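You operate a simulated robot arm through the tools that you are given. There is no shell and no other tool. Be economical: measure what you need, move in short steps, check, and stop when the job is done.

The job below is to be done with a simulated two-armed robot. You get a single attempt, and the scene is never put back.

JOB
Put the small teal box on the middle shelf of the store cabinet. Put the small brown box on the lower shelf of the store cabinet. Take the red ring tube from the middle shelf of the store cabinet and leave it on the top shelf with the orange slider. Put the bag from the right half of the blue bench on the lower shelf of the store cabinet. Put the teal peg on the right half of the blue bench away on the mat beside the round plate. Take the red-lid jar and leave it on the round green pad. Take the lid off the clear jar and lay it down on the right half of the blue bench. Take the glass tube from the right half of the blue bench and put it on the upper shelf of the store cabinet. Put the grey puck on the middle shelf of the store cabinet. Open the green-handled door, put the green pack on the right half of the blue bench away in the wall cabinet behind the green-handled door, then shut the door. Take the purple coil from the right half of the blue bench and put it on the middle shelf of the store cabinet. Take the round brown pad and put it on the counter top. Pull the yellow-handled door open. Any order will do. Set down upright: small teal box, small brown box, red-lid jar, glass tube.

Only the result counts: the job must be done as asked and must still hold three seconds after the hand-in. Knocking over, shifting, dropping, spilling or breaking anything else fails it. Lids that push on must go on centred and level and be pressed home; caps that screw on are set level and turned clockwise until they are tight.

ROBOT AND FRAMES
Two 7-joint arms with fingered hands on one trunk, on a base that drives. Base frame: it is fixed to the floor where the robot stands at the start and does not move with it; the origin is under the middle of the robot, x ahead of it, y to its left, z up. Units: m, degrees, N and s.
The left shoulder is at the start at [0.07, 0.169, 1.318], the right one opposite. With the tool pointing down near the work surface each hand reaches from about 0.1 to 0.58 m from the robot's upright axis, wherever it stands, measured 20 degrees to its own side. Places, roughly: bag (13x10x3 cm) [0.3, 0.6, 0.8]; clear jar (8x8x13 cm) [0.5, 0.9, 0.8]; counter top [0.5, 7.4, 0.8]; glass tube (2x2x6 cm) [0.2, 1.2, 0.8]; green pack [0.25, 1.5, 0.75]; green-handled door [0.5, 7.9, 1.3]; grey puck (5x5x3 cm) [0.4, 1.4, 0.8]; lower shelf of the store cabinet [0.6, -0.3, 0.3]; mat beside the round plate [-6.3, 2.5, 0.8]; middle shelf of the store cabinet [0.6, -0.3, 0.7]; purple coil (8x8x2 cm) [0.6, 1.6, 0.8]; red ring tube (3x3x6 cm) [0.5, -0.3, 0.8]; red-lid jar (8x8x11 cm) [0.4, 0.7, 0.8]; round brown pad (8x8x2 cm) [-0.4, 10.3, 0.8]; round green pad (8x8x2 cm) [0.4, 1.1, 0.8]; small brown box (10x6x9 cm) [0.5, -0.3, 1.2]; small teal box (10x6x9 cm) [0.5, -0.1, 1.2]; teal peg (4x4x6 cm) [0.2, 0.7, 0.8]; top shelf with the orange slider [0.6, -0.5, 1.6]; upper shelf of the store cabinet [0.6, -0.3, 1.1]; wall cabinet behind the green-handled door [0.7, 7.9, 1]; yellow-handled door [0.5, 8.3, 1.7]. Payload 3.4 kg a hand.
The TCP of each hand is the grasp point between the finger pads, 0.023 m short of the fingertips. In the tool frame z runs along the fingers and y along their closing line. The gripper opens to 0.116 m. The gripper's body begins 0.065 m behind the TCP. The gripper is a hand of 4 fingers: y runs from the thumb to the fingers, the wrist lies at [0, 0, -0.211] in the tool frame.
Orientation is told as [roll, pitch, yaw] about the base's x, y, z axes, in that order, counted from this pose: with the fingers straight down and closing along the base's y, the tool's x points along the base's -x, its y along +y and its z along -z.

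CONTROLS
- The arms move only by the tool move_arm. It takes "left_plan", "right_plan" or both (then of equal length, played together; a hand with none holds still); each is a list of rows, each a list of 6 numbers: the shift along the base's x, y, z in mm, then the turn, a rotation vector about the base's x, y, z in degrees. In form: [[tx, ty, tz, wx, wy, wz], ...]. A call has 1 to 8 rows; each row shifts and turns the commanded pose from where the row before left it. Each row takes 0.2 s and may step no farther than 0.05 m and 8.6 degrees from the row before; otherwise, the whole call is refused. A pose out of reach is approached as far as the arm can. The call stops where the force on the tool passes 40 N (or 10 N more than at its start, if that is more) or the arm is blocked; 0.2 s more then pass. In this call time passes only in rows, and 0.2 s behind the last. The reply holds the time, the measured pose of the TCP, the force on the tool along the base axes, the opening and the grip force, in the units named above and with some noise, with the torque about the TCP (base axes, N m) and any sound that the robot's microphone picked up.
- Cameras (640 x 400 px; columns grow to the right, rows downward): "scene" is now at [0.1338, -0.0115, 1.5372]; the picture's right is [-0.14, -0.99, 0.00], its down [-0.66, 0.09, -0.75] and it looks along [0.74, -0.10, -0.67] (base axes); focal length 214 px, centre (320, 200). "left" rides on the left gripper at [-0.069, 0.001, -0.09] in its tool frame; the picture's right is [-0.01, -1.00, 0.00], its down [0.79, -0.01, -0.61] and it looks along [0.61, -0.01, 0.79] (tool axes); focal length 251 px, centre (320, 200). "right" rides on the right gripper at [0.068, 0.001, -0.09] in its tool frame; the picture's right is [-0.01, 1.00, 0.00], its down [-0.80, -0.01, -0.61] and it looks along [-0.61, -0.01, 0.80] (tool axes); focal length 251 px, centre (320, 200).
- grab_frame(camera): a new picture of that camera. No time passes.
- raise_lower(by): slides the trunk up (or, below 0, down) by that many m; the arms and the scene camera ride with it, the base frame stays. It gives what a move gives, with no picture.
- roll_base(legs): drives the robot by 1 to 6 legs, each [ahead, left, turn to the left] in m, m and degrees, along the robot's own axes; the way and the turn of a leg run together, so that a leg with both is an arc; at most 1.5 m and 180 degrees a leg. The arms and the cameras ride along, it lands a little off, and it stops where it bumps. It gives what a move gives.
- set_fingers(finger1, finger2, finger3, thumb_bend, hand): sets how far each is bent, from 0 (flat) to 100 (curled in); at 30 the hand is open as for a grip, at 70 the pads meet at the TCP. One left out holds its place. A second passes; each finger stops where it meets its share of the squeeze, and holds until it gets a number again. It is the only way to open and close the hand. It gives what a move gives, with no picture; readings hold the bend of each and the force on the fingers (four entries, about 0 where the hand has none), thumb and palm.
- pan_tilt(pan, tilt): turns the head with the scene camera to pan (to the left, within 86 degrees either way) and tilt (down, from -29 to 69), counted from straight ahead of the robot. It gives what a move gives.
- pixel_to_xyz(camera, pixels): for up to 12 pixels [column, row] of the newest picture of that camera ("zoom" is the newest enlarged one), the place [x, y, z] in the base frame of the surface seen there, good to about 0.002 m. No time passes.
- zoom(camera, box): a new picture of the part [left, top, right, bottom] of that camera's present view, enlarged. No time passes.
- job_done(): hands the job in; it is judged then, once.

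Work in short steps. Measure before you move; look again where a grasp or a placing could have gone wrong, and mend it. You have 392 turns and 370 pictures in all, those below and enlarged ones among them. Open the grippers and draw the arms clear of the work before you hand the job in, unless the task says otherwise.

The tools are called after "Call:" as name(argument=value, ...) on one line, values as JSON. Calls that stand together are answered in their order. move_arm: Moves the arms, as the interface text tells. Its arguments: {"type":"object","properties":{"left_plan":{"type":"array"},"right_plan":{"type":"array"}},"required":[]} The other tools are called the same way: raise_lower (by) slides the trunk up or down; set_fingers (finger1, finger2, finger3, thumb_bend, hand) moves the fingers one by one; roll_base (legs) drives the base; pan_tilt (pan, tilt) turns the head that bears the scene camera; grab_frame (camera) takes a picture; pixel_to_xyz (camera, pixels) gives the place of the surface under pixels of a picture; zoom (camera, box) takes an enlarged picture of a part of a camera's view; job_done () hands the job in.

At the start:

```text
time: 0.0
left_tool_pos: [0.3173, 0.1409, 0.9992]
left_ee_rot: [-0.1, 0.0, 0.0]
left_ft_force: [0.1, -0.1, -0.1]
left_moment: [0.01, 0.01, 0.0]
left_opening: 0.1158
left_finger_force: 0.1
left_shape: jaw
left_bend: [30.0, 30.0, 30.0, 30.0]
left_finger forces: [0.0, 0.0, 0.0, 0.1, 0.1, 0.0]
right_tool_pos: [0.3282, -0.1103, 1.0]
right_ee_rot: [-0.1, 0.0, 0.0]
right_ft_force: [0.3, 0.7, 0.0]
right_moment: [-0.03, 0.0, 0.0]
right_opening: 0.116
right_finger_force: 0.1
right_shape: jaw
right_bend: [30.0, 30.0, 30.0, 30.0]
right_finger forces: [0.0, 0.0, 0.0, 0.0, 0.0, 0.0]
trunk travel left (down, up): [-0.825, 0.115]
robot x, y, heading: [-0.0004, -0.0019, 0.2]
head pan, tilt: [-8.0, 41.7]
```

scene: 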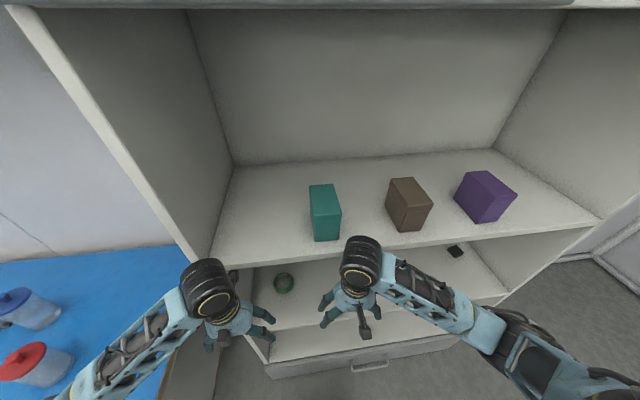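
right: 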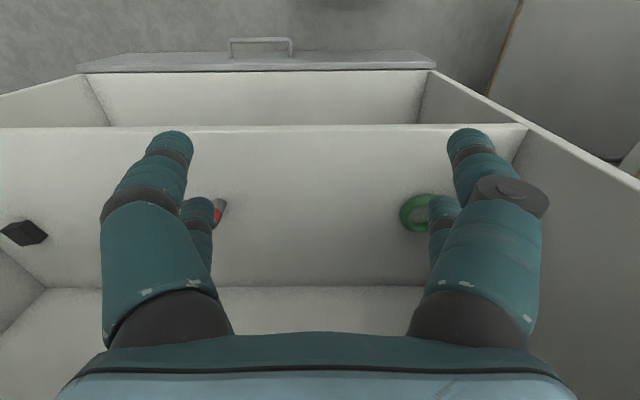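
left: 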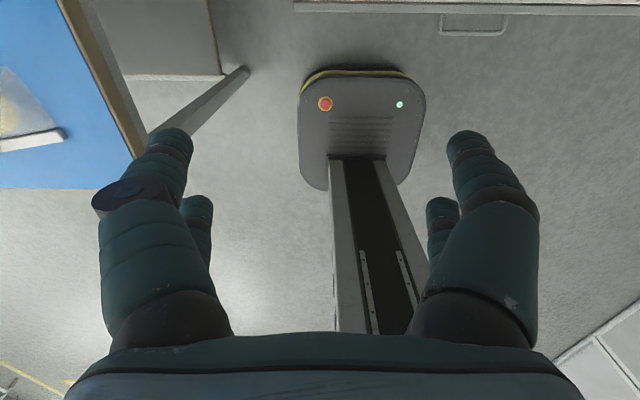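

The scene picture shows the store cabinet ahead with the teal box (325,210), brown box (408,200) and purple box (485,195) on the upper shelf. I measure those and the shelf edges.

Call:
pixel_to_xyz(camera="scene", pixels=[[322, 188], [327, 240], [342, 235], [405, 182], [406, 230], [432, 210], [215, 262], [598, 218], [233, 166], [495, 150], [284, 283], [455, 250]])

Call:
pixel_to_xyz(camera="right", pixels=[[216, 212], [415, 212], [25, 232], [300, 125], [300, 270], [300, 70], [525, 130], [260, 45]])

Call:
zoom(camera="scene", box=[200, 140, 520, 340])

```text
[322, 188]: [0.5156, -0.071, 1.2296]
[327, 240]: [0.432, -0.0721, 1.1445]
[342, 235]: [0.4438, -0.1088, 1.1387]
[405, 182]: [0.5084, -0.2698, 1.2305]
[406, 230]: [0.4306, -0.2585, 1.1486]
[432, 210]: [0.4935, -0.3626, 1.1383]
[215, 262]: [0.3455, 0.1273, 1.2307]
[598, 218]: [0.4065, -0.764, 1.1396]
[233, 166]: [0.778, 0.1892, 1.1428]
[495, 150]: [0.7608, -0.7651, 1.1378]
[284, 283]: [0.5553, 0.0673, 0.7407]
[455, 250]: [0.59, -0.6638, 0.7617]
```

```text
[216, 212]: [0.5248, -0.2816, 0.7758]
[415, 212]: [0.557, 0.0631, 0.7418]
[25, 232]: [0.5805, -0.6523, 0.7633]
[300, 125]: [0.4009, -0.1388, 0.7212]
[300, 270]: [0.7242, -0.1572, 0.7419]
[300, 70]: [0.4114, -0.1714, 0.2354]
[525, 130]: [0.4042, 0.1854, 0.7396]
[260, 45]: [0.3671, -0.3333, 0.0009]
```

```text
2.00 times, centred on (360, 240) of scene
```

zoom: 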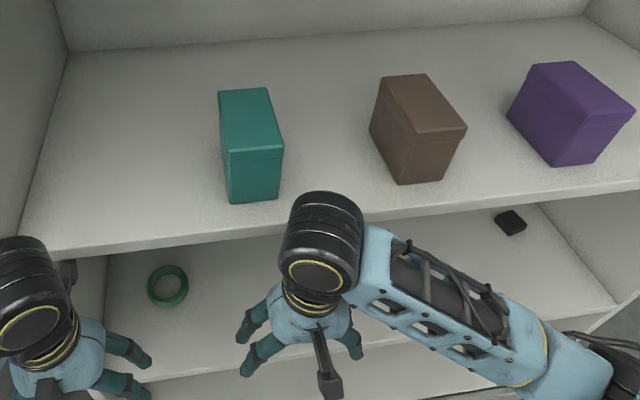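

Cabinet shelf heights: upper 1.138, middle 0.741, x from 0.40 to 0.78. I look upward to find the top shelf with the slider.

Call:
pan_tilt(pan=-20, tilt=-5)

Call:
grab_frame(camera="scene")

```text
time: 1.1
left_tool_pos: [0.3182, 0.1415, 1.0002]
left_ee_rot: [-0.1, -0.1, 0.0]
left_ft_force: [-0.2, -0.8, 0.2]
left_moment: [0.01, 0.01, -0.03]
left_opening: 0.116
left_finger_force: 0.0
left_shape: jaw
left_bend: [30.0, 30.0, 30.0, 30.0]
left_finger forces: [0.1, 0.0, 0.1, 0.0, 0.0, 0.0]
right_tool_pos: [0.3291, -0.1113, 1.0002]
right_ee_rot: [0.0, 0.0, 0.0]
right_ft_force: [0.5, -0.1, 0.4]
right_moment: [-0.01, -0.03, 0.02]
right_opening: 0.1161
right_finger_force: 0.0
right_shape: jaw
right_bend: [30.0, 30.0, 30.0, 30.0]
right_finger forces: [0.0, 0.0, 0.1, 0.0, 0.0, 0.0]
trunk travel left (down, up): [-0.825, 0.115]
robot x, y, heading: [0.0022, 0.0008, 0.1]
head pan, tilt: [-20.0, -5.0]
```

```text
365 pictures are left
```

scene: 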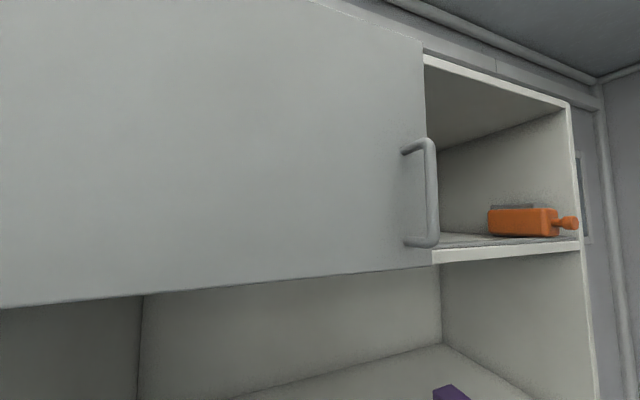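

A door panel covers the left of the top shelf; the opening with the orange slider at (520,222) is on the right. Measure it.

Call:
pixel_to_xyz(camera="scene", pixels=[[432, 256], [432, 60], [578, 244], [568, 106], [490, 225], [520, 210], [550, 232], [570, 222], [450, 237], [440, 150], [420, 270], [435, 190]])

Call:
zoom(camera="scene", box=[390, 130, 600, 270])

Call:
pan_tilt(pan=60, tilt=40)

Call:
grab_frame(camera="scene")

```text
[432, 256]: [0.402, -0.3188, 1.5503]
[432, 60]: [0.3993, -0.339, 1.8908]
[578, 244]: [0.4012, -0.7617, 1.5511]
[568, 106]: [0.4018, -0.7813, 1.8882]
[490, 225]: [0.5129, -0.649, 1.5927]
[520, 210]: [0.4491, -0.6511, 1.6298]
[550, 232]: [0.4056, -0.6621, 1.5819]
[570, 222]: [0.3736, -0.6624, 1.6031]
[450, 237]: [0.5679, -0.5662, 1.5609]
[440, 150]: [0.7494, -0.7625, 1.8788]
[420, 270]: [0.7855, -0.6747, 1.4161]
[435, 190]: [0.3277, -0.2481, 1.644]
```

```text
2.86 times, centred on (495, 200) of scene
```

zoom: 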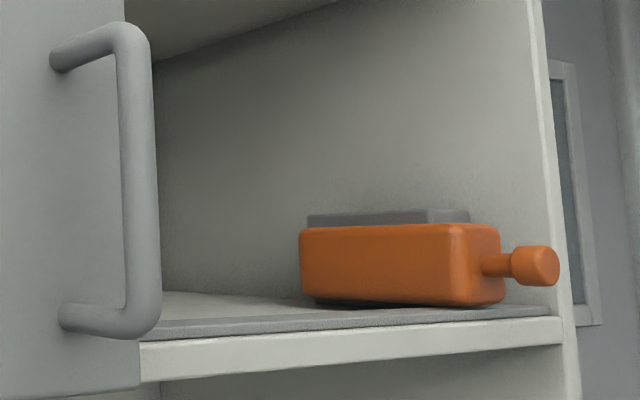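

```text
time: 2.7
left_tool_pos: [0.3161, 0.1408, 0.9993]
left_ee_rot: [0.0, 0.0, 0.0]
left_ft_force: [0.5, 0.7, -0.5]
left_moment: [-0.03, 0.03, 0.03]
left_opening: 0.1158
left_finger_force: 0.1
left_shape: jaw
left_bend: [30.0, 30.0, 30.0, 30.0]
left_finger forces: [0.0, 0.0, 0.0, 0.0, 0.1, 0.0]
right_tool_pos: [0.3293, -0.1107, 0.9989]
right_ee_rot: [-0.1, -0.1, 0.1]
right_ft_force: [0.2, -0.5, -0.3]
right_moment: [0.04, -0.01, -0.01]
right_opening: 0.116
right_finger_force: 0.1
right_shape: jaw
right_bend: [30.0, 30.0, 30.0, 30.0]
right_finger forces: [0.0, 0.0, 0.0, 0.1, 0.0, 0.0]
trunk travel left (down, up): [-0.825, 0.115]
robot x, y, heading: [-0.001, 0.0018, 0.1]
head pan, tilt: [60.0, 40.0]
```

```text
363 pictures are left
```

scene: 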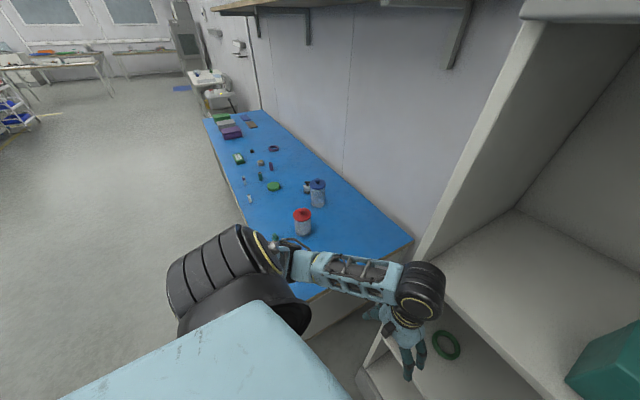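

Top shelf floor ~1.56, opening y -0.34..-0.765. Bench objects visible to the left for later. Now look closely at the boxes for their yaw.

Call:
pan_tilt(pan=-15, tilt=35)

Call:
zoom(camera="scene", box=[240, 140, 480, 290])

```text
time: 4.1
left_tool_pos: [0.3171, 0.1407, 0.9991]
left_ee_rot: [0.0, 0.1, -0.1]
left_ft_force: [-1.0, 0.4, -0.9]
left_moment: [0.01, 0.02, -0.02]
left_opening: 0.116
left_finger_force: 0.1
left_shape: jaw
left_bend: [30.0, 30.0, 30.0, 30.0]
left_finger forces: [0.1, 0.0, 0.0, 0.0, 0.1, 0.0]
right_tool_pos: [0.3293, -0.1108, 1.0]
right_ee_rot: [0.0, -0.1, 0.0]
right_ft_force: [0.7, 0.0, 0.2]
right_moment: [0.01, 0.01, 0.03]
right_opening: 0.1162
right_finger_force: 0.0
right_shape: jaw
right_bend: [30.0, 30.0, 30.0, 30.0]
right_finger forces: [0.0, 0.0, 0.0, 0.1, 0.0, 0.0]
trunk travel left (down, up): [-0.825, 0.115]
robot x, y, heading: [0.0011, -0.0013, 0.0]
head pan, tilt: [-15.0, 35.0]
```

```text
2.67 times, centred on (360, 215) of scene
```

zoom: 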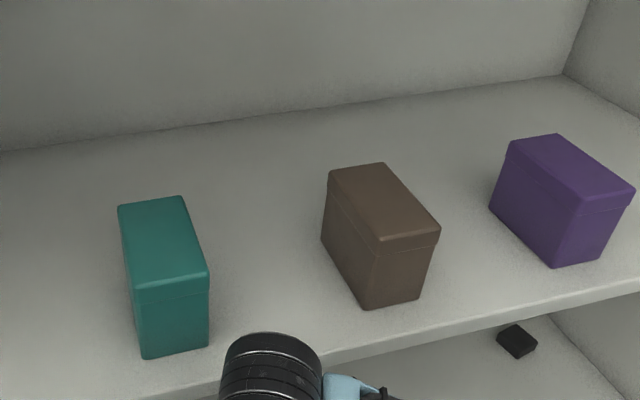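

Corner measuring of teal, brown and purple boxes' top faces.

Call:
pixel_to_xyz(camera="zoom", pixels=[[121, 207], [180, 199], [207, 271], [137, 283], [331, 171], [382, 165], [437, 229], [381, 244], [510, 144], [556, 137], [584, 200], [630, 190]])

```text
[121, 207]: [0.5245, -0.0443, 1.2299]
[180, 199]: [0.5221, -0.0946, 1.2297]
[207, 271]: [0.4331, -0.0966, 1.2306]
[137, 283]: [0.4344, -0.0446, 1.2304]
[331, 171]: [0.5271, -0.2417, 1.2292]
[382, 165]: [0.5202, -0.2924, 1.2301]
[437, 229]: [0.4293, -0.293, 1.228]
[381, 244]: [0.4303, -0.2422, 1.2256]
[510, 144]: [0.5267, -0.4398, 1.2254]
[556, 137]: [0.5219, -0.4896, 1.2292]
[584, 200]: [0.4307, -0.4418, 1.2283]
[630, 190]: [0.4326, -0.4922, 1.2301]
```

Boxes are axis-aligned: teal centre (0.479,-0.070), brown (0.479,-0.267), top 1.23, shelf 1.138. I back the base 0.2 m and pitch the right tool forward by 60° in front of the teal box.

Call:
roll_base(legs=[[-0.2, 0, 0]])

Call:
move_arm(right_plan=[[22, 6, 28, 0, -8.55, 0], [22, 6, 28, 0, -8.55, 0], [22, 6, 28, 0, -8.55, 0], [22, 6, 28, 0, -8.55, 0], [22, 6, 28, 0, -8.55, 0], [22, 6, 28, 0, -8.55, 0], [22, 5, 28, 0, -8.55, 0]])

Call:
grab_frame(camera="scene")

Call:
grab_frame(camera="right")

```text
time: 5.7
left_tool_pos: [0.1201, 0.1404, 0.9983]
left_ee_rot: [0.1, 0.1, -0.2]
left_ft_force: [-0.3, -0.8, 0.3]
left_moment: [-0.01, 0.02, -0.03]
left_opening: 0.116
left_finger_force: 0.0
left_shape: jaw
left_bend: [30.0, 30.0, 30.0, 30.0]
left_finger forces: [0.1, 0.1, 0.0, 0.0, 0.0, 0.0]
right_tool_pos: [0.1307, -0.1122, 0.9994]
right_ee_rot: [0.0, 0.2, 0.0]
right_ft_force: [0.1, -0.8, -0.1]
right_moment: [-0.02, 0.01, 0.01]
right_opening: 0.1157
right_finger_force: 0.1
right_shape: jaw
right_bend: [30.0, 30.0, 30.0, 30.0]
right_finger forces: [0.0, 0.0, 0.1, 0.1, 0.0, 0.0]
trunk travel left (down, up): [-0.825, 0.115]
robot x, y, heading: [-0.1971, -0.0011, -0.0]
head pan, tilt: [-15.0, 35.0]
```

```text
time: 7.3
left_tool_pos: [0.12, 0.1404, 1.0004]
left_ee_rot: [0.0, 0.0, 0.0]
left_ft_force: [0.9, 0.8, 0.2]
left_moment: [0.01, 0.0, 0.02]
left_opening: 0.1161
left_finger_force: 0.1
left_shape: jaw
left_bend: [30.0, 30.0, 30.0, 30.0]
left_finger forces: [0.1, 0.1, 0.1, 0.0, 0.1, 0.1]
right_tool_pos: [0.286, -0.0696, 1.1968]
right_ee_rot: [0.1, -59.9, -0.2]
right_ft_force: [0.6, -0.5, 0.1]
right_moment: [-0.01, 0.0, -0.01]
right_opening: 0.1158
right_finger_force: 0.0
right_shape: jaw
right_bend: [30.0, 30.0, 30.0, 30.0]
right_finger forces: [0.1, 0.0, 0.1, 0.0, 0.0, 0.0]
trunk travel left (down, up): [-0.825, 0.115]
robot x, y, heading: [-0.1968, 0.0021, -0.3]
head pan, tilt: [-15.0, 35.0]
```

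```text
361 pictures are left
```

scene: 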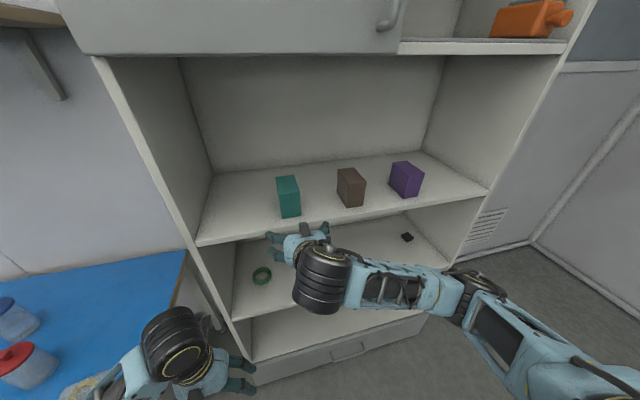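

```text
360 pictures are left
```

right: 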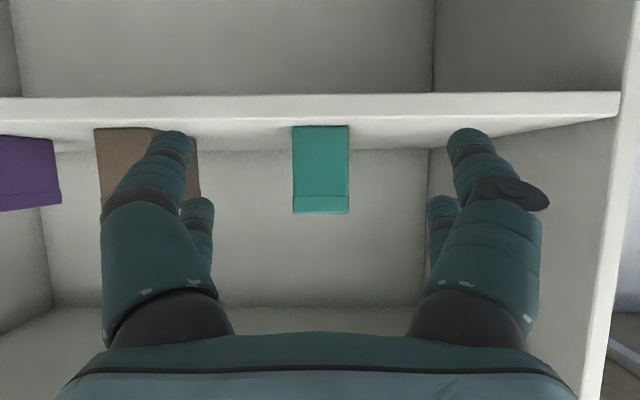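

The teal box (320,170) is centred between the right fingers. Advance 175 mm and grip.

Call:
move_arm(right_plan=[[45, 0, 0, 0, 0, 0], [45, 0, 0, 0, 0, 0], [45, 0, 0, 0, 0, 0], [45, 0, 0, 0, 0, 0]])

Call:
set_fingers(hand="right", finger1=65, finger2=65, finger3=65, thumb_bend=65)

Call:
grab_frame(camera="right")

```text
time: 8.3
left_tool_pos: [0.121, 0.1403, 0.9991]
left_ee_rot: [0.0, 0.1, 0.0]
left_ft_force: [0.3, 0.8, 0.4]
left_moment: [-0.04, 0.0, 0.03]
left_opening: 0.1159
left_finger_force: 0.1
left_shape: jaw
left_bend: [30.0, 30.0, 30.0, 30.0]
left_finger forces: [0.1, 0.1, 0.1, 0.0, 0.0, 0.1]
right_tool_pos: [0.4668, -0.0701, 1.1963]
right_ee_rot: [0.1, -59.8, -0.2]
right_ft_force: [0.8, -0.5, -0.1]
right_moment: [-0.02, -0.01, -0.02]
right_opening: 0.116
right_finger_force: 0.1
right_shape: jaw
right_bend: [30.0, 30.0, 30.0, 30.0]
right_finger forces: [0.0, 0.1, 0.1, 0.0, 0.1, 0.0]
trunk travel left (down, up): [-0.825, 0.115]
robot x, y, heading: [-0.1966, -0.0002, -0.4]
head pan, tilt: [-15.0, 35.0]
```

```text
time: 9.3
left_tool_pos: [0.1185, 0.1393, 1.0018]
left_ee_rot: [0.0, 0.0, -0.1]
left_ft_force: [-0.5, 0.3, -0.3]
left_moment: [-0.01, -0.01, 0.02]
left_opening: 0.1157
left_finger_force: 0.1
left_shape: jaw
left_bend: [30.0, 30.0, 30.0, 30.0]
left_finger forces: [0.0, 0.1, 0.0, 0.1, 0.0, 0.1]
right_tool_pos: [0.4667, -0.0719, 1.1961]
right_ee_rot: [0.3, -59.9, -0.2]
right_ft_force: [-0.2, -0.1, 2.2]
right_moment: [-0.17, 0.0, -0.01]
right_opening: 0.0541
right_finger_force: 18.9
right_shape: fingers
right_bend: [50.0, 50.0, 53.0, 54.0]
right_finger forces: [8.4, 9.9, 6.8, 0.1, 12.3, 0.0]
trunk travel left (down, up): [-0.825, 0.115]
robot x, y, heading: [-0.198, -0.0017, 0.0]
head pan, tilt: [-15.0, 35.0]
```

```text
359 pictures are left
```

right: 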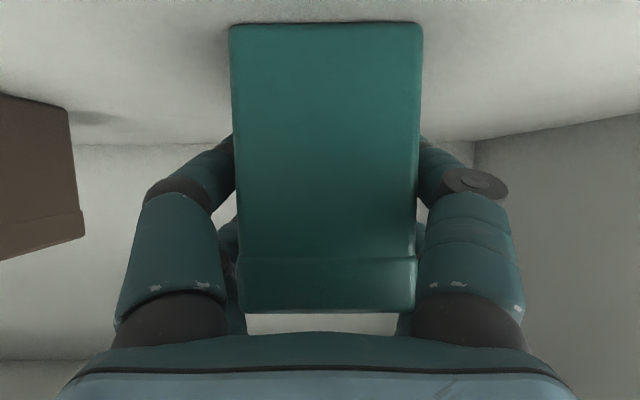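

Firm grip (19 N). Lift, pull out; then check where the bench edge lies before lowering the trunk.

Call:
move_arm(right_plan=[[0, 0, 30, 0, 0, 0], [-40, 0, 10, 0, 0, 0], [-50, 0, 0, 0, 0, 0], [-50, 0, 0, 0, 0, 0], [-50, 0, 0, 0, 0, 0], [-10, 0, 0, 0, 0, 0]])

Call:
pan_tilt(pan=45, tilt=50)

Call:
grab_frame(camera="scene")

```text
time: 10.7
left_tool_pos: [0.12, 0.1419, 0.999]
left_ee_rot: [0.0, 0.0, -0.1]
left_ft_force: [-0.2, -0.2, 0.1]
left_moment: [-0.03, 0.0, 0.0]
left_opening: 0.116
left_finger_force: 0.0
left_shape: jaw
left_bend: [30.0, 30.0, 30.0, 30.0]
left_finger forces: [0.0, 0.0, 0.0, 0.0, 0.1, 0.0]
right_tool_pos: [0.2655, -0.0699, 1.2363]
right_ee_rot: [0.3, -59.7, -0.3]
right_ft_force: [0.2, 0.1, -1.1]
right_moment: [0.0, 0.02, -0.01]
right_opening: 0.0536
right_finger_force: 18.6
right_shape: fingers
right_bend: [50.0, 50.0, 53.0, 54.0]
right_finger forces: [8.5, 9.7, 6.7, 0.0, 11.8, 0.0]
trunk travel left (down, up): [-0.825, 0.115]
robot x, y, heading: [-0.1961, -0.0013, 0.1]
head pan, tilt: [-15.0, 35.0]
```

```text
time: 12.0
left_tool_pos: [0.1193, 0.1401, 0.9997]
left_ee_rot: [0.0, 0.0, -0.1]
left_ft_force: [-0.2, 0.2, 1.2]
left_moment: [-0.04, 0.02, -0.03]
left_opening: 0.1161
left_finger_force: 0.1
left_shape: jaw
left_bend: [30.0, 30.0, 30.0, 30.0]
left_finger forces: [0.1, 0.0, 0.0, 0.1, 0.0, 0.1]
right_tool_pos: [0.2648, -0.0693, 1.2339]
right_ee_rot: [0.2, -59.9, -0.2]
right_ft_force: [0.3, -0.4, -1.3]
right_moment: [0.0, 0.05, -0.02]
right_opening: 0.0535
right_finger_force: 18.5
right_shape: fingers
right_bend: [50.0, 50.0, 53.0, 54.0]
right_finger forces: [8.6, 9.8, 6.7, 0.0, 11.8, 0.0]
trunk travel left (down, up): [-0.825, 0.115]
robot x, y, heading: [-0.1998, 0.0001, -0.1]
head pan, tilt: [45.0, 50.0]
```

```text
358 pictures are left
```

scene: 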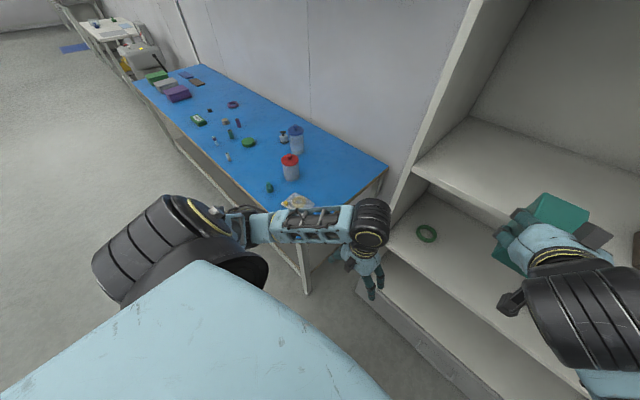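

Measure the bench's edge and corner.

Call:
pixel_to_xyz(camera="scene", pixels=[[200, 160], [385, 168], [140, 95], [260, 212], [120, 250], [215, 212], [300, 290], [230, 245], [306, 230]])

```text
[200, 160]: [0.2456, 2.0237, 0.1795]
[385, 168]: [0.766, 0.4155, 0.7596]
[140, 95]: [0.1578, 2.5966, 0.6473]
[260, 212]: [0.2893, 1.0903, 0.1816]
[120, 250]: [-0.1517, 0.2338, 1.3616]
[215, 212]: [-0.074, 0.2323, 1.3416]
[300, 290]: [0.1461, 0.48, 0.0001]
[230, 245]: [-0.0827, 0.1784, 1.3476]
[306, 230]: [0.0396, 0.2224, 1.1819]
```

Bench starts at y≈0.40, x≥0.15, so lowering the trunk is safe here. Lower 0.40, then slide the teal box into the middle shelf at y≈-0.10.

Call:
raise_lower(by=-0.4)

Call:
pan_tilt(pan=-10, tilt=30)

Call:
grab_frame(camera="scene")

```text
time: 15.9
left_tool_pos: [0.1195, 0.1399, 0.599]
left_ee_rot: [0.1, 0.0, -0.2]
left_ft_force: [-0.5, -0.1, -0.7]
left_moment: [-0.01, 0.0, 0.02]
left_opening: 0.1157
left_finger_force: 0.0
left_shape: jaw
left_bend: [30.0, 30.0, 30.0, 30.0]
left_finger forces: [0.1, 0.1, 0.0, 0.0, 0.0, 0.0]
right_tool_pos: [0.2651, -0.0702, 0.8362]
right_ee_rot: [0.2, -59.8, -0.3]
right_ft_force: [0.6, 0.5, -1.0]
right_moment: [0.02, 0.03, 0.0]
right_opening: 0.0537
right_finger_force: 18.5
right_shape: fingers
right_bend: [50.0, 50.0, 53.0, 54.0]
right_finger forces: [8.5, 9.8, 6.8, 0.0, 11.7, 0.1]
trunk travel left (down, up): [-0.425, 0.515]
robot x, y, heading: [-0.2015, -0.0033, 0.1]
head pan, tilt: [45.0, 50.0]
```

```text
time: 17.1
left_tool_pos: [0.1201, 0.1404, 0.5998]
left_ee_rot: [-0.1, 0.0, -0.1]
left_ft_force: [-0.1, 0.0, -0.2]
left_moment: [0.0, -0.01, -0.03]
left_opening: 0.1156
left_finger_force: 0.1
left_shape: jaw
left_bend: [30.0, 30.0, 30.0, 30.0]
left_finger forces: [0.0, 0.0, 0.0, 0.0, 0.0, 0.0]
right_tool_pos: [0.2661, -0.071, 0.8349]
right_ee_rot: [0.2, -59.9, -0.1]
right_ft_force: [-0.5, 0.2, -1.8]
right_moment: [0.0, 0.01, -0.01]
right_opening: 0.0534
right_finger_force: 18.6
right_shape: fingers
right_bend: [50.0, 50.0, 53.0, 54.0]
right_finger forces: [8.7, 9.8, 6.7, 0.0, 11.6, 0.0]
trunk travel left (down, up): [-0.425, 0.515]
robot x, y, heading: [-0.2004, 0.0003, -0.3]
head pan, tilt: [-10.0, 30.0]
```

```text
357 pictures are left
```

scene: 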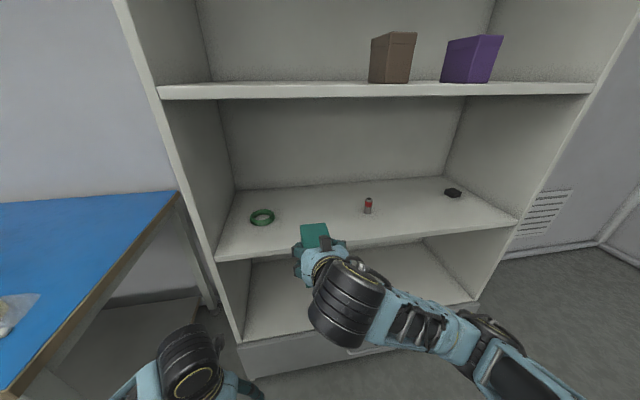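

The ring tube (368,206) and green ring (262,217) are clear of my landing spot. Move in, shift y by -30 mm, lower to touch, release and back off.

Call:
move_arm(right_plan=[[35, -15, 0, 0, 0, 0], [50, -15, 0, 0, 0, 0], [50, 0, 0, 0, 0, 0], [50, 0, 0, 0, 0, 0], [50, 0, 0, 0, 0, 0], [0, 0, -20, 0, 0, 0], [0, 0, -8, 0, 0, 0]])

Call:
pixel_to_xyz(camera="scene", pixels=[[368, 199], [368, 213], [364, 206], [372, 206], [262, 211], [251, 218], [273, 216], [368, 204], [453, 190]])

Call:
grab_frame(camera="scene")

```text
refused: row 2 steps farther than a row can; nothing moved
```

```text
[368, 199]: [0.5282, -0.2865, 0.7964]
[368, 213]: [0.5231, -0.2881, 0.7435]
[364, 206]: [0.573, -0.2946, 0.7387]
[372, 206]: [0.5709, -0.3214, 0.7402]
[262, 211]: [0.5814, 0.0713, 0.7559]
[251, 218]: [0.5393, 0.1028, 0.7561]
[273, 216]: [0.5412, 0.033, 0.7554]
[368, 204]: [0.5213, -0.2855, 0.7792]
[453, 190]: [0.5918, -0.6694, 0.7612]
```

```text
356 pictures are left
```

scene: 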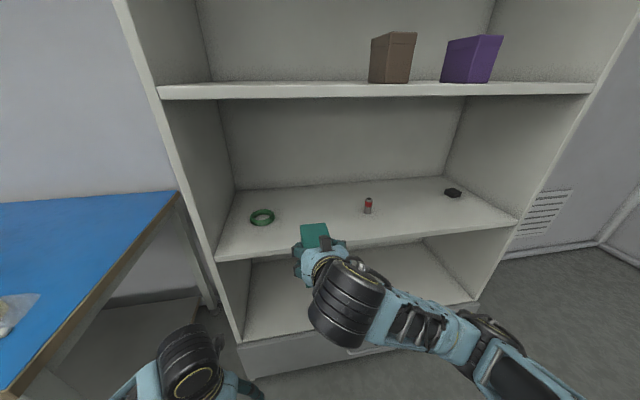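

Step length must be ≤50 mm in total; resend with smaller rows.

Call:
move_arm(right_plan=[[45, -10, 0, 0, 0, 0], [45, -10, 0, 0, 0, 0], [45, -10, 0, 0, 0, 0], [50, 0, 0, 0, 0, 0], [50, 0, 0, 0, 0, 0], [0, 0, -20, 0, 0, 0], [0, 0, -9, 0, 0, 0]])

Call:
move_arm(right_plan=[[0, 0, -2, 0, 0, 0], [0, 0, -2, 0, 0, 0]])

Call:
grab_frame(camera="right")

Call:
grab_frame(camera="scene")

```text
time: 18.7
left_tool_pos: [0.121, 0.1402, 0.599]
left_ee_rot: [0.1, 0.0, -0.2]
left_ft_force: [-0.3, 0.4, 0.0]
left_moment: [-0.01, -0.03, 0.01]
left_opening: 0.1158
left_finger_force: 0.1
left_shape: jaw
left_bend: [30.0, 30.0, 30.0, 30.0]
left_finger forces: [0.0, 0.0, 0.0, 0.0, 0.1, 0.0]
right_tool_pos: [0.5008, -0.1003, 0.8054]
right_ee_rot: [0.4, -59.9, -0.3]
right_ft_force: [0.4, 0.9, -1.2]
right_moment: [-0.02, 0.01, 0.0]
right_opening: 0.0538
right_finger_force: 18.4
right_shape: fingers
right_bend: [49.0, 50.0, 53.0, 54.0]
right_finger forces: [8.6, 9.6, 6.6, 0.1, 11.6, 0.0]
trunk travel left (down, up): [-0.425, 0.515]
robot x, y, heading: [-0.1987, -0.0008, -0.4]
head pan, tilt: [-10.0, 30.0]
```

```text
time: 19.3
left_tool_pos: [0.1196, 0.1404, 0.6001]
left_ee_rot: [-0.1, -0.1, -0.1]
left_ft_force: [0.4, 0.8, 0.0]
left_moment: [0.04, -0.01, 0.01]
left_opening: 0.1156
left_finger_force: 0.0
left_shape: jaw
left_bend: [30.0, 30.0, 30.0, 30.0]
left_finger forces: [0.0, 0.1, 0.1, 0.0, 0.1, 0.1]
right_tool_pos: [0.5002, -0.1002, 0.8023]
right_ee_rot: [0.3, -59.7, -0.2]
right_ft_force: [-0.6, -0.6, -2.0]
right_moment: [0.0, 0.04, 0.02]
right_opening: 0.0534
right_finger_force: 18.5
right_shape: fingers
right_bend: [49.0, 50.0, 53.0, 54.0]
right_finger forces: [8.6, 9.6, 6.6, 0.0, 11.6, 0.0]
trunk travel left (down, up): [-0.425, 0.515]
robot x, y, heading: [-0.1978, -0.003, -0.2]
head pan, tilt: [-10.0, 30.0]
```

```text
355 pictures are left
```

right: 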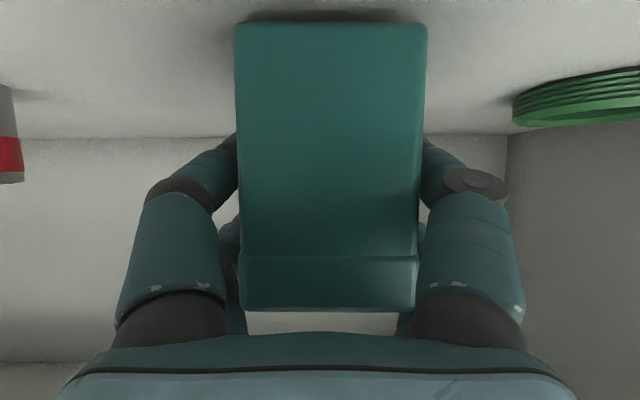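

```text
354 pictures are left
```

scene: 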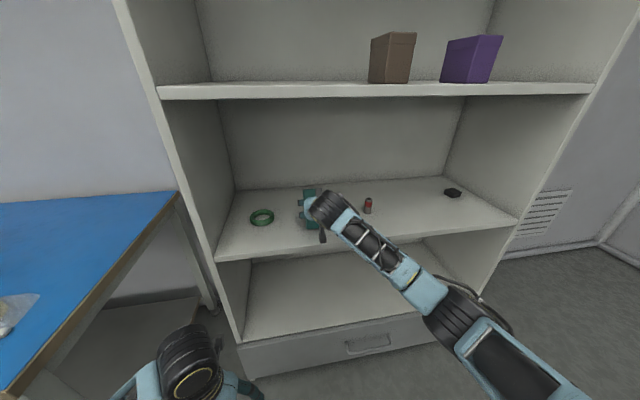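

No contact yet (~3 mm left). Lower a few mm until force rises, then open and back out.

Call:
move_arm(right_plan=[[0, 0, -2, 0, 0, 0], [0, 0, -2, 0, 0, 0]])

Call:
set_fingers(hand="right", finger1=30, finger2=30, finger3=30, thumb_bend=30)

Call:
move_arm(right_plan=[[-45, 0, 0, 0, 0, 0], [-45, 0, 0, 0, 0, 0], [-45, 0, 0, 0, 0, 0], [-45, 0, 0, 0, 0, 0], [-45, 0, 0, 0, 0, 0]])

Call:
grab_frame(camera="right")

```text
time: 19.9
left_tool_pos: [0.1186, 0.1396, 0.5994]
left_ee_rot: [0.0, 0.0, -0.1]
left_ft_force: [0.0, 0.8, 0.4]
left_moment: [0.01, 0.0, -0.01]
left_opening: 0.1158
left_finger_force: 0.0
left_shape: jaw
left_bend: [30.0, 30.0, 30.0, 30.0]
left_finger forces: [0.0, 0.0, 0.0, 0.1, 0.0, 0.0]
right_tool_pos: [0.5002, -0.1005, 0.7988]
right_ee_rot: [0.3, -59.8, -0.3]
right_ft_force: [1.0, 0.4, -2.0]
right_moment: [0.0, 0.05, 0.01]
right_opening: 0.0536
right_finger_force: 18.5
right_shape: fingers
right_bend: [49.0, 50.0, 53.0, 54.0]
right_finger forces: [8.7, 9.6, 6.6, 0.0, 11.6, 0.1]
trunk travel left (down, up): [-0.425, 0.515]
robot x, y, heading: [-0.1975, -0.0004, -0.0]
head pan, tilt: [-10.0, 30.0]
```

```text
time: 20.9
left_tool_pos: [0.1199, 0.1407, 0.5996]
left_ee_rot: [0.1, 0.1, -0.1]
left_ft_force: [-0.6, -0.6, 0.0]
left_moment: [0.0, 0.02, 0.01]
left_opening: 0.1162
left_finger_force: 0.0
left_shape: jaw
left_bend: [30.0, 30.0, 30.0, 30.0]
left_finger forces: [0.0, 0.1, 0.0, 0.1, 0.0, 0.0]
right_tool_pos: [0.4998, -0.1003, 0.7983]
right_ee_rot: [0.2, -59.8, -0.2]
right_ft_force: [-0.2, -0.4, -0.9]
right_moment: [0.02, -0.03, -0.01]
right_opening: 0.1163
right_finger_force: 0.0
right_shape: fingers
right_bend: [30.0, 30.0, 30.0, 30.0]
right_finger forces: [0.0, 0.0, 0.1, 0.1, 0.0, 0.0]
trunk travel left (down, up): [-0.425, 0.515]
robot x, y, heading: [-0.1968, -0.0022, -0.2]
head pan, tilt: [-10.0, 30.0]
```

```text
time: 22.1
left_tool_pos: [0.1199, 0.1407, 0.5998]
left_ee_rot: [0.0, -0.1, -0.1]
left_ft_force: [-0.5, -0.3, 1.3]
left_moment: [-0.01, 0.01, -0.02]
left_opening: 0.1159
left_finger_force: 0.0
left_shape: jaw
left_bend: [30.0, 30.0, 30.0, 30.0]
left_finger forces: [0.0, 0.0, 0.1, 0.1, 0.0, 0.0]
right_tool_pos: [0.2743, -0.1004, 0.7996]
right_ee_rot: [0.3, -59.9, -0.3]
right_ft_force: [-0.1, -0.3, 0.3]
right_moment: [0.03, -0.01, 0.02]
right_opening: 0.1166
right_finger_force: 0.1
right_shape: fingers
right_bend: [30.0, 30.0, 30.0, 30.0]
right_finger forces: [0.0, 0.0, 0.0, 0.1, 0.0, 0.0]
trunk travel left (down, up): [-0.425, 0.515]
robot x, y, heading: [-0.2, 0.0024, -0.3]
head pan, tilt: [-10.0, 30.0]
```

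```text
353 pictures are left
```

right: 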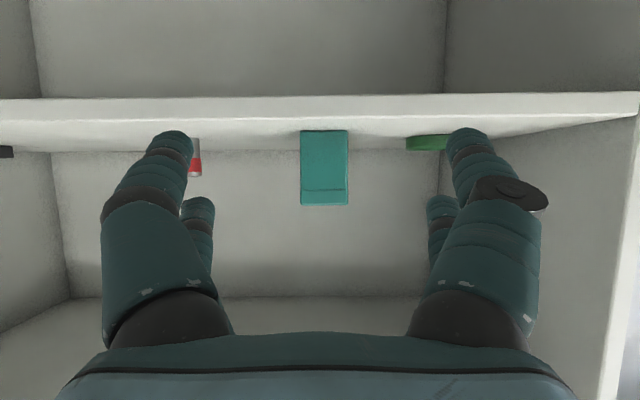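

Teal box stands on the middle shelf. Next the ring tube at about (0.537,-0.287): line up in y, then look.

Call:
move_arm(right_plan=[[0, -47, -3, 0, 0, 0], [0, -47, -3, 0, 0, 0], [0, -47, -3, 0, 0, 0], [0, -45, -3, 0, 0, 0], [45, 0, 0, 0, 0, 0], [45, 0, 0, 0, 0, 0]])

Call:
grab_frame(camera="right")

```text
time: 23.5
left_tool_pos: [0.1198, 0.1405, 0.5999]
left_ee_rot: [0.0, 0.0, -0.1]
left_ft_force: [-0.4, 0.4, 0.8]
left_moment: [0.0, 0.03, -0.01]
left_opening: 0.116
left_finger_force: 0.1
left_shape: jaw
left_bend: [30.0, 30.0, 30.0, 30.0]
left_finger forces: [0.0, 0.0, 0.0, 0.0, 0.1, 0.1]
right_tool_pos: [0.3777, -0.2853, 0.7859]
right_ee_rot: [0.2, -59.9, -0.2]
right_ft_force: [0.9, 1.1, 0.0]
right_moment: [-0.02, 0.02, -0.02]
right_opening: 0.1169
right_finger_force: 0.0
right_shape: fingers
right_bend: [30.0, 30.0, 30.0, 30.0]
right_finger forces: [0.1, 0.0, 0.0, 0.0, 0.0, 0.0]
right hand out of reach, approached as far as the arm can: row 2, 3
trunk travel left (down, up): [-0.425, 0.515]
robot x, y, heading: [-0.1983, -0.0021, -0.2]
head pan, tilt: [-10.0, 30.0]
```

```text
352 pictures are left
```

right: 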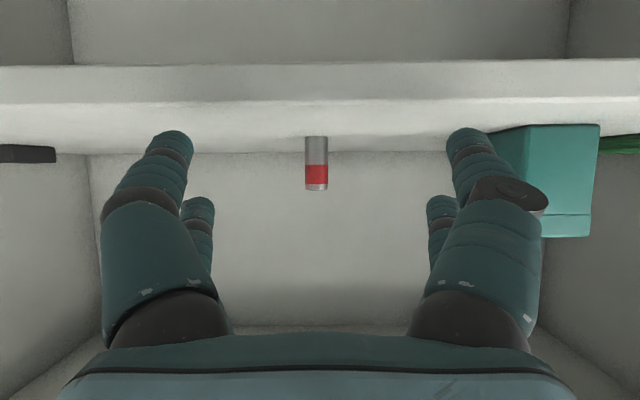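

The tube is at (316,165), ~3 mm off centre. Advance to x≈0.532 and grip.

Call:
move_arm(right_plan=[[40, -3, 0, 0, 0, 0], [40, 0, 0, 0, 0, 0], [40, 0, 0, 0, 0, 0], [34, 0, 0, 0, 0, 0]])

Call:
set_fingers(hand="right", finger1=70, finger2=70, finger3=70, thumb_bend=70)

Call:
grab_frame(camera="right")

```text
time: 24.5
left_tool_pos: [0.1189, 0.1403, 0.6]
left_ee_rot: [0.0, 0.0, -0.1]
left_ft_force: [-0.9, -0.3, 0.5]
left_moment: [0.03, 0.04, 0.0]
left_opening: 0.1158
left_finger_force: 0.1
left_shape: jaw
left_bend: [30.0, 30.0, 30.0, 30.0]
left_finger forces: [0.0, 0.0, 0.0, 0.0, 0.0, 0.0]
right_tool_pos: [0.5313, -0.2876, 0.7868]
right_ee_rot: [0.1, -59.8, -0.3]
right_ft_force: [0.3, -0.1, -0.2]
right_moment: [-0.01, 0.03, -0.01]
right_opening: 0.1168
right_finger_force: 0.0
right_shape: fingers
right_bend: [30.0, 30.0, 30.0, 30.0]
right_finger forces: [0.0, 0.1, 0.0, 0.0, 0.0, 0.0]
trunk travel left (down, up): [-0.425, 0.515]
robot x, y, heading: [-0.2003, -0.0006, 0.2]
head pan, tilt: [-10.0, 30.0]
```

```text
time: 25.5
left_tool_pos: [0.1196, 0.1403, 0.5996]
left_ee_rot: [0.1, 0.0, -0.1]
left_ft_force: [-0.4, -0.1, 0.2]
left_moment: [0.0, 0.0, 0.03]
left_opening: 0.1159
left_finger_force: 0.1
left_shape: jaw
left_bend: [30.0, 30.0, 30.0, 30.0]
left_finger forces: [0.0, 0.0, 0.0, 0.0, 0.0, 0.1]
right_tool_pos: [0.5305, -0.2869, 0.7855]
right_ee_rot: [0.1, -59.8, -0.2]
right_ft_force: [-0.3, -0.5, -0.2]
right_moment: [0.02, 0.01, 0.03]
right_opening: 0.0187
right_finger_force: 5.6
right_shape: fingers
right_bend: [63.0, 70.0, 70.0, 65.0]
right_finger forces: [5.3, 0.1, 0.0, 0.0, 5.5, 0.0]
trunk travel left (down, up): [-0.425, 0.515]
robot x, y, heading: [-0.1946, -0.0022, -0.0]
head pan, tilt: [-10.0, 30.0]
```

```text
351 pictures are left
```

right: 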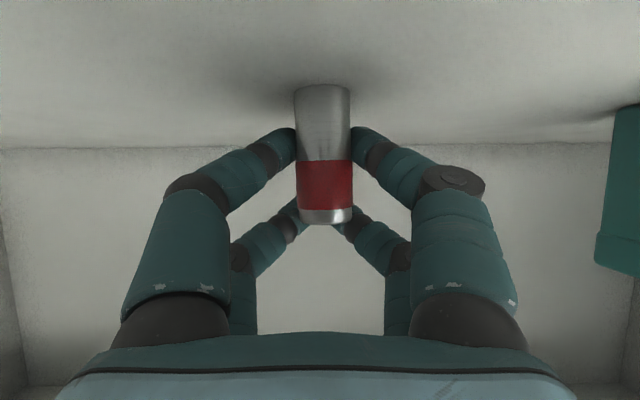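

Tube is held by the lower finger pair (5.5 N). Lift, retract, raise the trunk fully, and strafe the base right by 0.25.

Call:
move_arm(right_plan=[[0, 0, 20, 0, 0, 0], [-40, 0, 5, 0, 0, 0], [-50, 0, 0, 0, 0, 0], [-50, 0, 0, 0, 0, 0], [-50, 0, 0, 0, 0, 0], [-50, 0, 0, 0, 0, 0], [-20, 0, 0, 0, 0, 0]])

Call:
raise_lower(by=0.515)

Call:
roll_base(legs=[[0, -0.25, 0]])

Call:
grab_frame(camera="right")

```text
time: 27.1
left_tool_pos: [0.1199, 0.14, 0.5993]
left_ee_rot: [0.0, 0.1, -0.1]
left_ft_force: [0.4, 0.1, 0.0]
left_moment: [0.02, 0.02, 0.03]
left_opening: 0.1157
left_finger_force: 0.0
left_shape: jaw
left_bend: [30.0, 30.0, 30.0, 30.0]
left_finger forces: [0.1, 0.1, 0.0, 0.0, 0.0, 0.0]
right_tool_pos: [0.2833, -0.2881, 0.8125]
right_ee_rot: [0.4, -59.6, -0.3]
right_ft_force: [0.3, -0.5, -0.6]
right_moment: [0.01, 0.01, 0.02]
right_opening: 0.0179
right_finger_force: 5.3
right_shape: fingers
right_bend: [63.0, 70.0, 70.0, 66.0]
right_finger forces: [5.0, 0.1, 0.0, 0.0, 5.2, 0.0]
right hand out of reach, approached as far as the arm can: row 7
trunk travel left (down, up): [-0.425, 0.515]
robot x, y, heading: [-0.1973, -0.0006, 0.4]
head pan, tilt: [-10.0, 30.0]
```

```text
refused: 0.515 is not a number from -0.4 to 0.4
```

```text
time: 28.9
left_tool_pos: [0.1189, -0.1092, 0.5999]
left_ee_rot: [0.0, 0.1, -0.2]
left_ft_force: [-0.2, -0.8, -0.8]
left_moment: [-0.03, -0.03, 0.02]
left_opening: 0.116
left_finger_force: 0.1
left_shape: jaw
left_bend: [30.0, 30.0, 30.0, 30.0]
left_finger forces: [0.1, 0.0, 0.0, 0.0, 0.0, 0.0]
right_tool_pos: [0.2817, -0.538, 0.8123]
right_ee_rot: [0.4, -59.9, -0.4]
right_ft_force: [-0.1, 0.5, -0.1]
right_moment: [0.03, 0.03, 0.0]
right_opening: 0.0179
right_finger_force: 5.7
right_shape: fingers
right_bend: [63.0, 70.0, 70.0, 66.0]
right_finger forces: [5.1, 0.0, 0.1, 0.0, 5.3, 0.0]
trunk travel left (down, up): [-0.425, 0.515]
robot x, y, heading: [-0.2011, -0.2491, -0.1]
head pan, tilt: [-10.0, 30.0]
```

```text
350 pictures are left
```

right: 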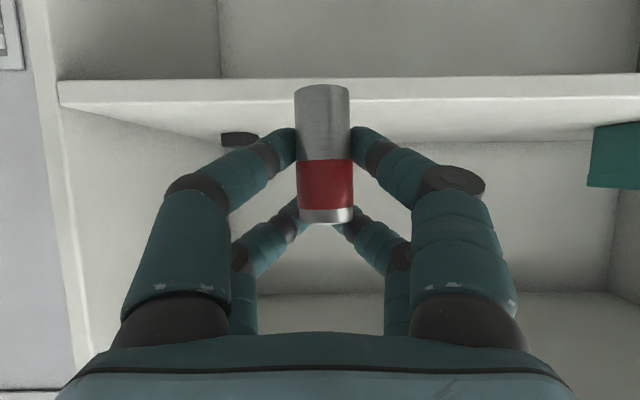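

Raise the trunk in two strokes and lift the arm towards z≈1.635 in front of the opening.

Call:
raise_lower(by=0.4)

Call:
raise_lower(by=0.115)

Call:
move_arm(right_plan=[[-5, 8, 46, 0, 0, 0], [-5, 8, 46, 0, 0, 0], [0, 8, 46, 0, 0, 0], [0, 8, 46, 0, 0, 0], [0, 8, 46, 0, 0, 0], [0, 5, 46, 0, 0, 0], [0, 0, 40, 0, 0, 0]])

Call:
pan_tilt(pan=-5, tilt=-5)

Call:
grab_frame(camera="scene")

Call:
grab_frame(camera="right")

```text
time: 32.8
left_tool_pos: [0.1191, -0.1093, 0.9998]
left_ee_rot: [-0.1, -0.1, -0.2]
left_ft_force: [0.6, -0.1, -0.4]
left_moment: [0.03, -0.01, 0.0]
left_opening: 0.1159
left_finger_force: 0.1
left_shape: jaw
left_bend: [30.0, 30.0, 30.0, 30.0]
left_finger forces: [0.1, 0.0, 0.0, 0.0, 0.0, 0.1]
right_tool_pos: [0.2828, -0.5378, 1.2116]
right_ee_rot: [0.2, -59.8, -0.3]
right_ft_force: [0.0, 0.0, -0.8]
right_moment: [-0.01, -0.03, 0.01]
right_opening: 0.0181
right_finger_force: 5.0
right_shape: fingers
right_bend: [63.0, 70.0, 70.0, 66.0]
right_finger forces: [5.1, 0.0, 0.0, 0.0, 5.1, 0.0]
trunk travel left (down, up): [-0.825, 0.115]
robot x, y, heading: [-0.2015, -0.2497, 0.0]
head pan, tilt: [-10.0, 30.0]
```

```text
time: 34.2
left_tool_pos: [0.119, -0.1086, 1.1149]
left_ee_rot: [0.0, 0.0, 0.0]
left_ft_force: [0.6, -0.4, -0.4]
left_moment: [-0.01, -0.04, 0.01]
left_opening: 0.1158
left_finger_force: 0.0
left_shape: jaw
left_bend: [30.0, 30.0, 30.0, 30.0]
left_finger forces: [0.0, 0.0, 0.1, 0.1, 0.1, 0.0]
right_tool_pos: [0.282, -0.5382, 1.327]
right_ee_rot: [0.2, -59.9, -0.3]
right_ft_force: [0.6, -0.1, -1.1]
right_moment: [0.0, 0.01, 0.0]
right_opening: 0.018
right_finger_force: 5.2
right_shape: fingers
right_bend: [63.0, 70.0, 70.0, 66.0]
right_finger forces: [5.1, 0.1, 0.0, 0.1, 5.1, 0.0]
trunk travel left (down, up): [-0.94, 0.0]
robot x, y, heading: [-0.2026, -0.2487, 0.0]
head pan, tilt: [-10.0, 30.0]
```

```text
time: 35.8
left_tool_pos: [0.1195, -0.1084, 1.1155]
left_ee_rot: [0.0, 0.0, 0.0]
left_ft_force: [-0.2, 0.4, -1.0]
left_moment: [-0.04, -0.02, -0.02]
left_opening: 0.1161
left_finger_force: 0.0
left_shape: jaw
left_bend: [30.0, 30.0, 30.0, 30.0]
left_finger forces: [0.1, 0.0, 0.0, 0.0, 0.1, 0.1]
right_tool_pos: [0.2706, -0.4915, 1.6434]
right_ee_rot: [0.0, -59.7, -0.1]
right_ft_force: [-0.1, 0.1, -0.6]
right_moment: [0.01, -0.02, 0.0]
right_opening: 0.0177
right_finger_force: 4.7
right_shape: fingers
right_bend: [63.0, 70.0, 70.0, 66.0]
right_finger forces: [4.9, 0.1, 0.0, 0.0, 5.0, 0.0]
trunk travel left (down, up): [-0.94, 0.0]
robot x, y, heading: [-0.1953, -0.2438, -0.0]
head pan, tilt: [-10.0, 30.0]
```

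```text
time: 36.8
left_tool_pos: [0.119, -0.1084, 1.1156]
left_ee_rot: [0.0, 0.0, 0.0]
left_ft_force: [0.9, -1.4, -0.2]
left_moment: [-0.01, -0.03, 0.01]
left_opening: 0.1158
left_finger_force: 0.1
left_shape: jaw
left_bend: [30.0, 30.0, 30.0, 30.0]
left_finger forces: [0.0, 0.0, 0.1, 0.0, 0.0, 0.1]
right_tool_pos: [0.2731, -0.4923, 1.644]
right_ee_rot: [0.2, -59.9, -0.3]
right_ft_force: [-0.4, -0.1, -0.7]
right_moment: [0.0, 0.02, -0.03]
right_opening: 0.0179
right_finger_force: 4.8
right_shape: fingers
right_bend: [63.0, 70.0, 70.0, 66.0]
right_finger forces: [5.0, 0.0, 0.0, 0.0, 5.0, 0.0]
trunk travel left (down, up): [-0.94, 0.0]
robot x, y, heading: [-0.2012, -0.2504, -0.1]
head pan, tilt: [-5.0, -5.0]
```

```text
349 pictures are left
```

scene: 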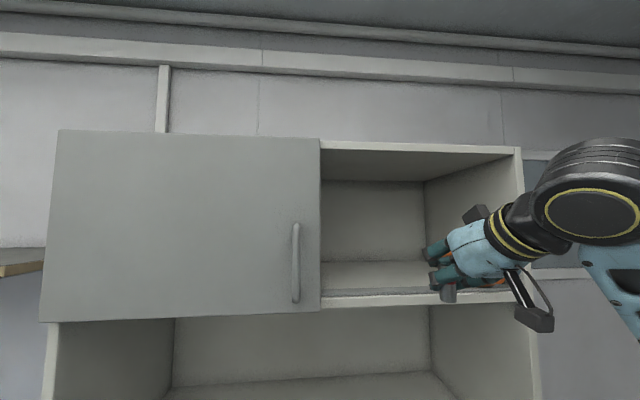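

```text
348 pictures are left
```

right: 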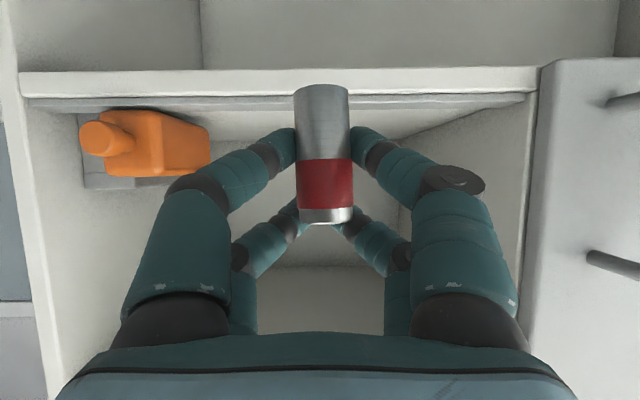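

The orange slider (150,145) is well to the right; measure the mat surface and door edge from the hand camera.

Call:
pixel_to_xyz(camera="right", pixels=[[240, 122], [420, 112], [400, 125], [200, 135], [205, 170], [430, 75], [530, 110], [245, 105]])

```text
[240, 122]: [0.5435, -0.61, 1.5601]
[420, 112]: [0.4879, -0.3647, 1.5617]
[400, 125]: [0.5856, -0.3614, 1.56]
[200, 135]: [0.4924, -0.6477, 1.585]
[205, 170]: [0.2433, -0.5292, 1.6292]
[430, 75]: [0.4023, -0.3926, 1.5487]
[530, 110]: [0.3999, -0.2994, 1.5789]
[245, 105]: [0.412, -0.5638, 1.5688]
```

Mat at 1.561. Advance 225 mm and lower ~36 mm.

Call:
move_arm(right_plan=[[45, 0, 0, 0, 0, 0], [45, 0, 0, 0, 0, 0], [45, 0, 0, 0, 0, 0], [45, 0, 0, 0, 0, 0], [45, 0, 0, 0, 0, 0], [0, 0, -20, 0, 0, 0], [0, 0, -12, 0, 0, 0], [0, 0, -3, 0, 0, 0]])

Call:
grab_frame(camera="right")

```text
time: 38.6
left_tool_pos: [0.1204, -0.1085, 1.1153]
left_ee_rot: [-0.1, 0.1, -0.1]
left_ft_force: [-0.1, 0.2, 0.9]
left_moment: [0.0, -0.01, -0.02]
left_opening: 0.1156
left_finger_force: 0.1
left_shape: jaw
left_bend: [30.0, 30.0, 30.0, 30.0]
left_finger forces: [0.1, 0.1, 0.1, 0.0, 0.0, 0.0]
right_tool_pos: [0.4994, -0.4922, 1.608]
right_ee_rot: [0.1, -59.8, -0.3]
right_ft_force: [0.2, 0.6, -1.3]
right_moment: [0.01, 0.01, 0.02]
right_opening: 0.0177
right_finger_force: 4.5
right_shape: fingers
right_bend: [63.0, 70.0, 70.0, 66.0]
right_finger forces: [4.9, 0.0, 0.0, 0.0, 4.9, 0.0]
trunk travel left (down, up): [-0.94, 0.0]
robot x, y, heading: [-0.1971, -0.2467, -0.0]
head pan, tilt: [-5.0, -5.0]
```

```text
347 pictures are left
```

right: 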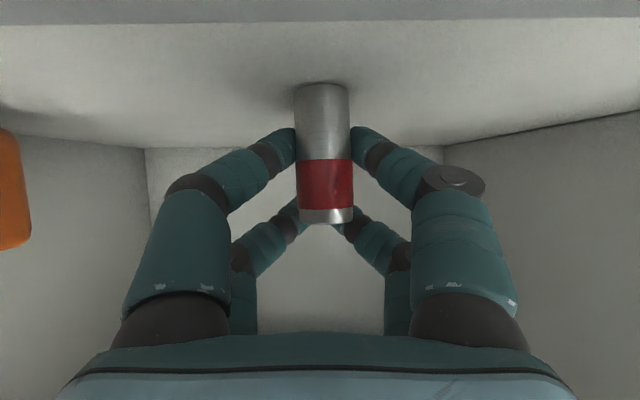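

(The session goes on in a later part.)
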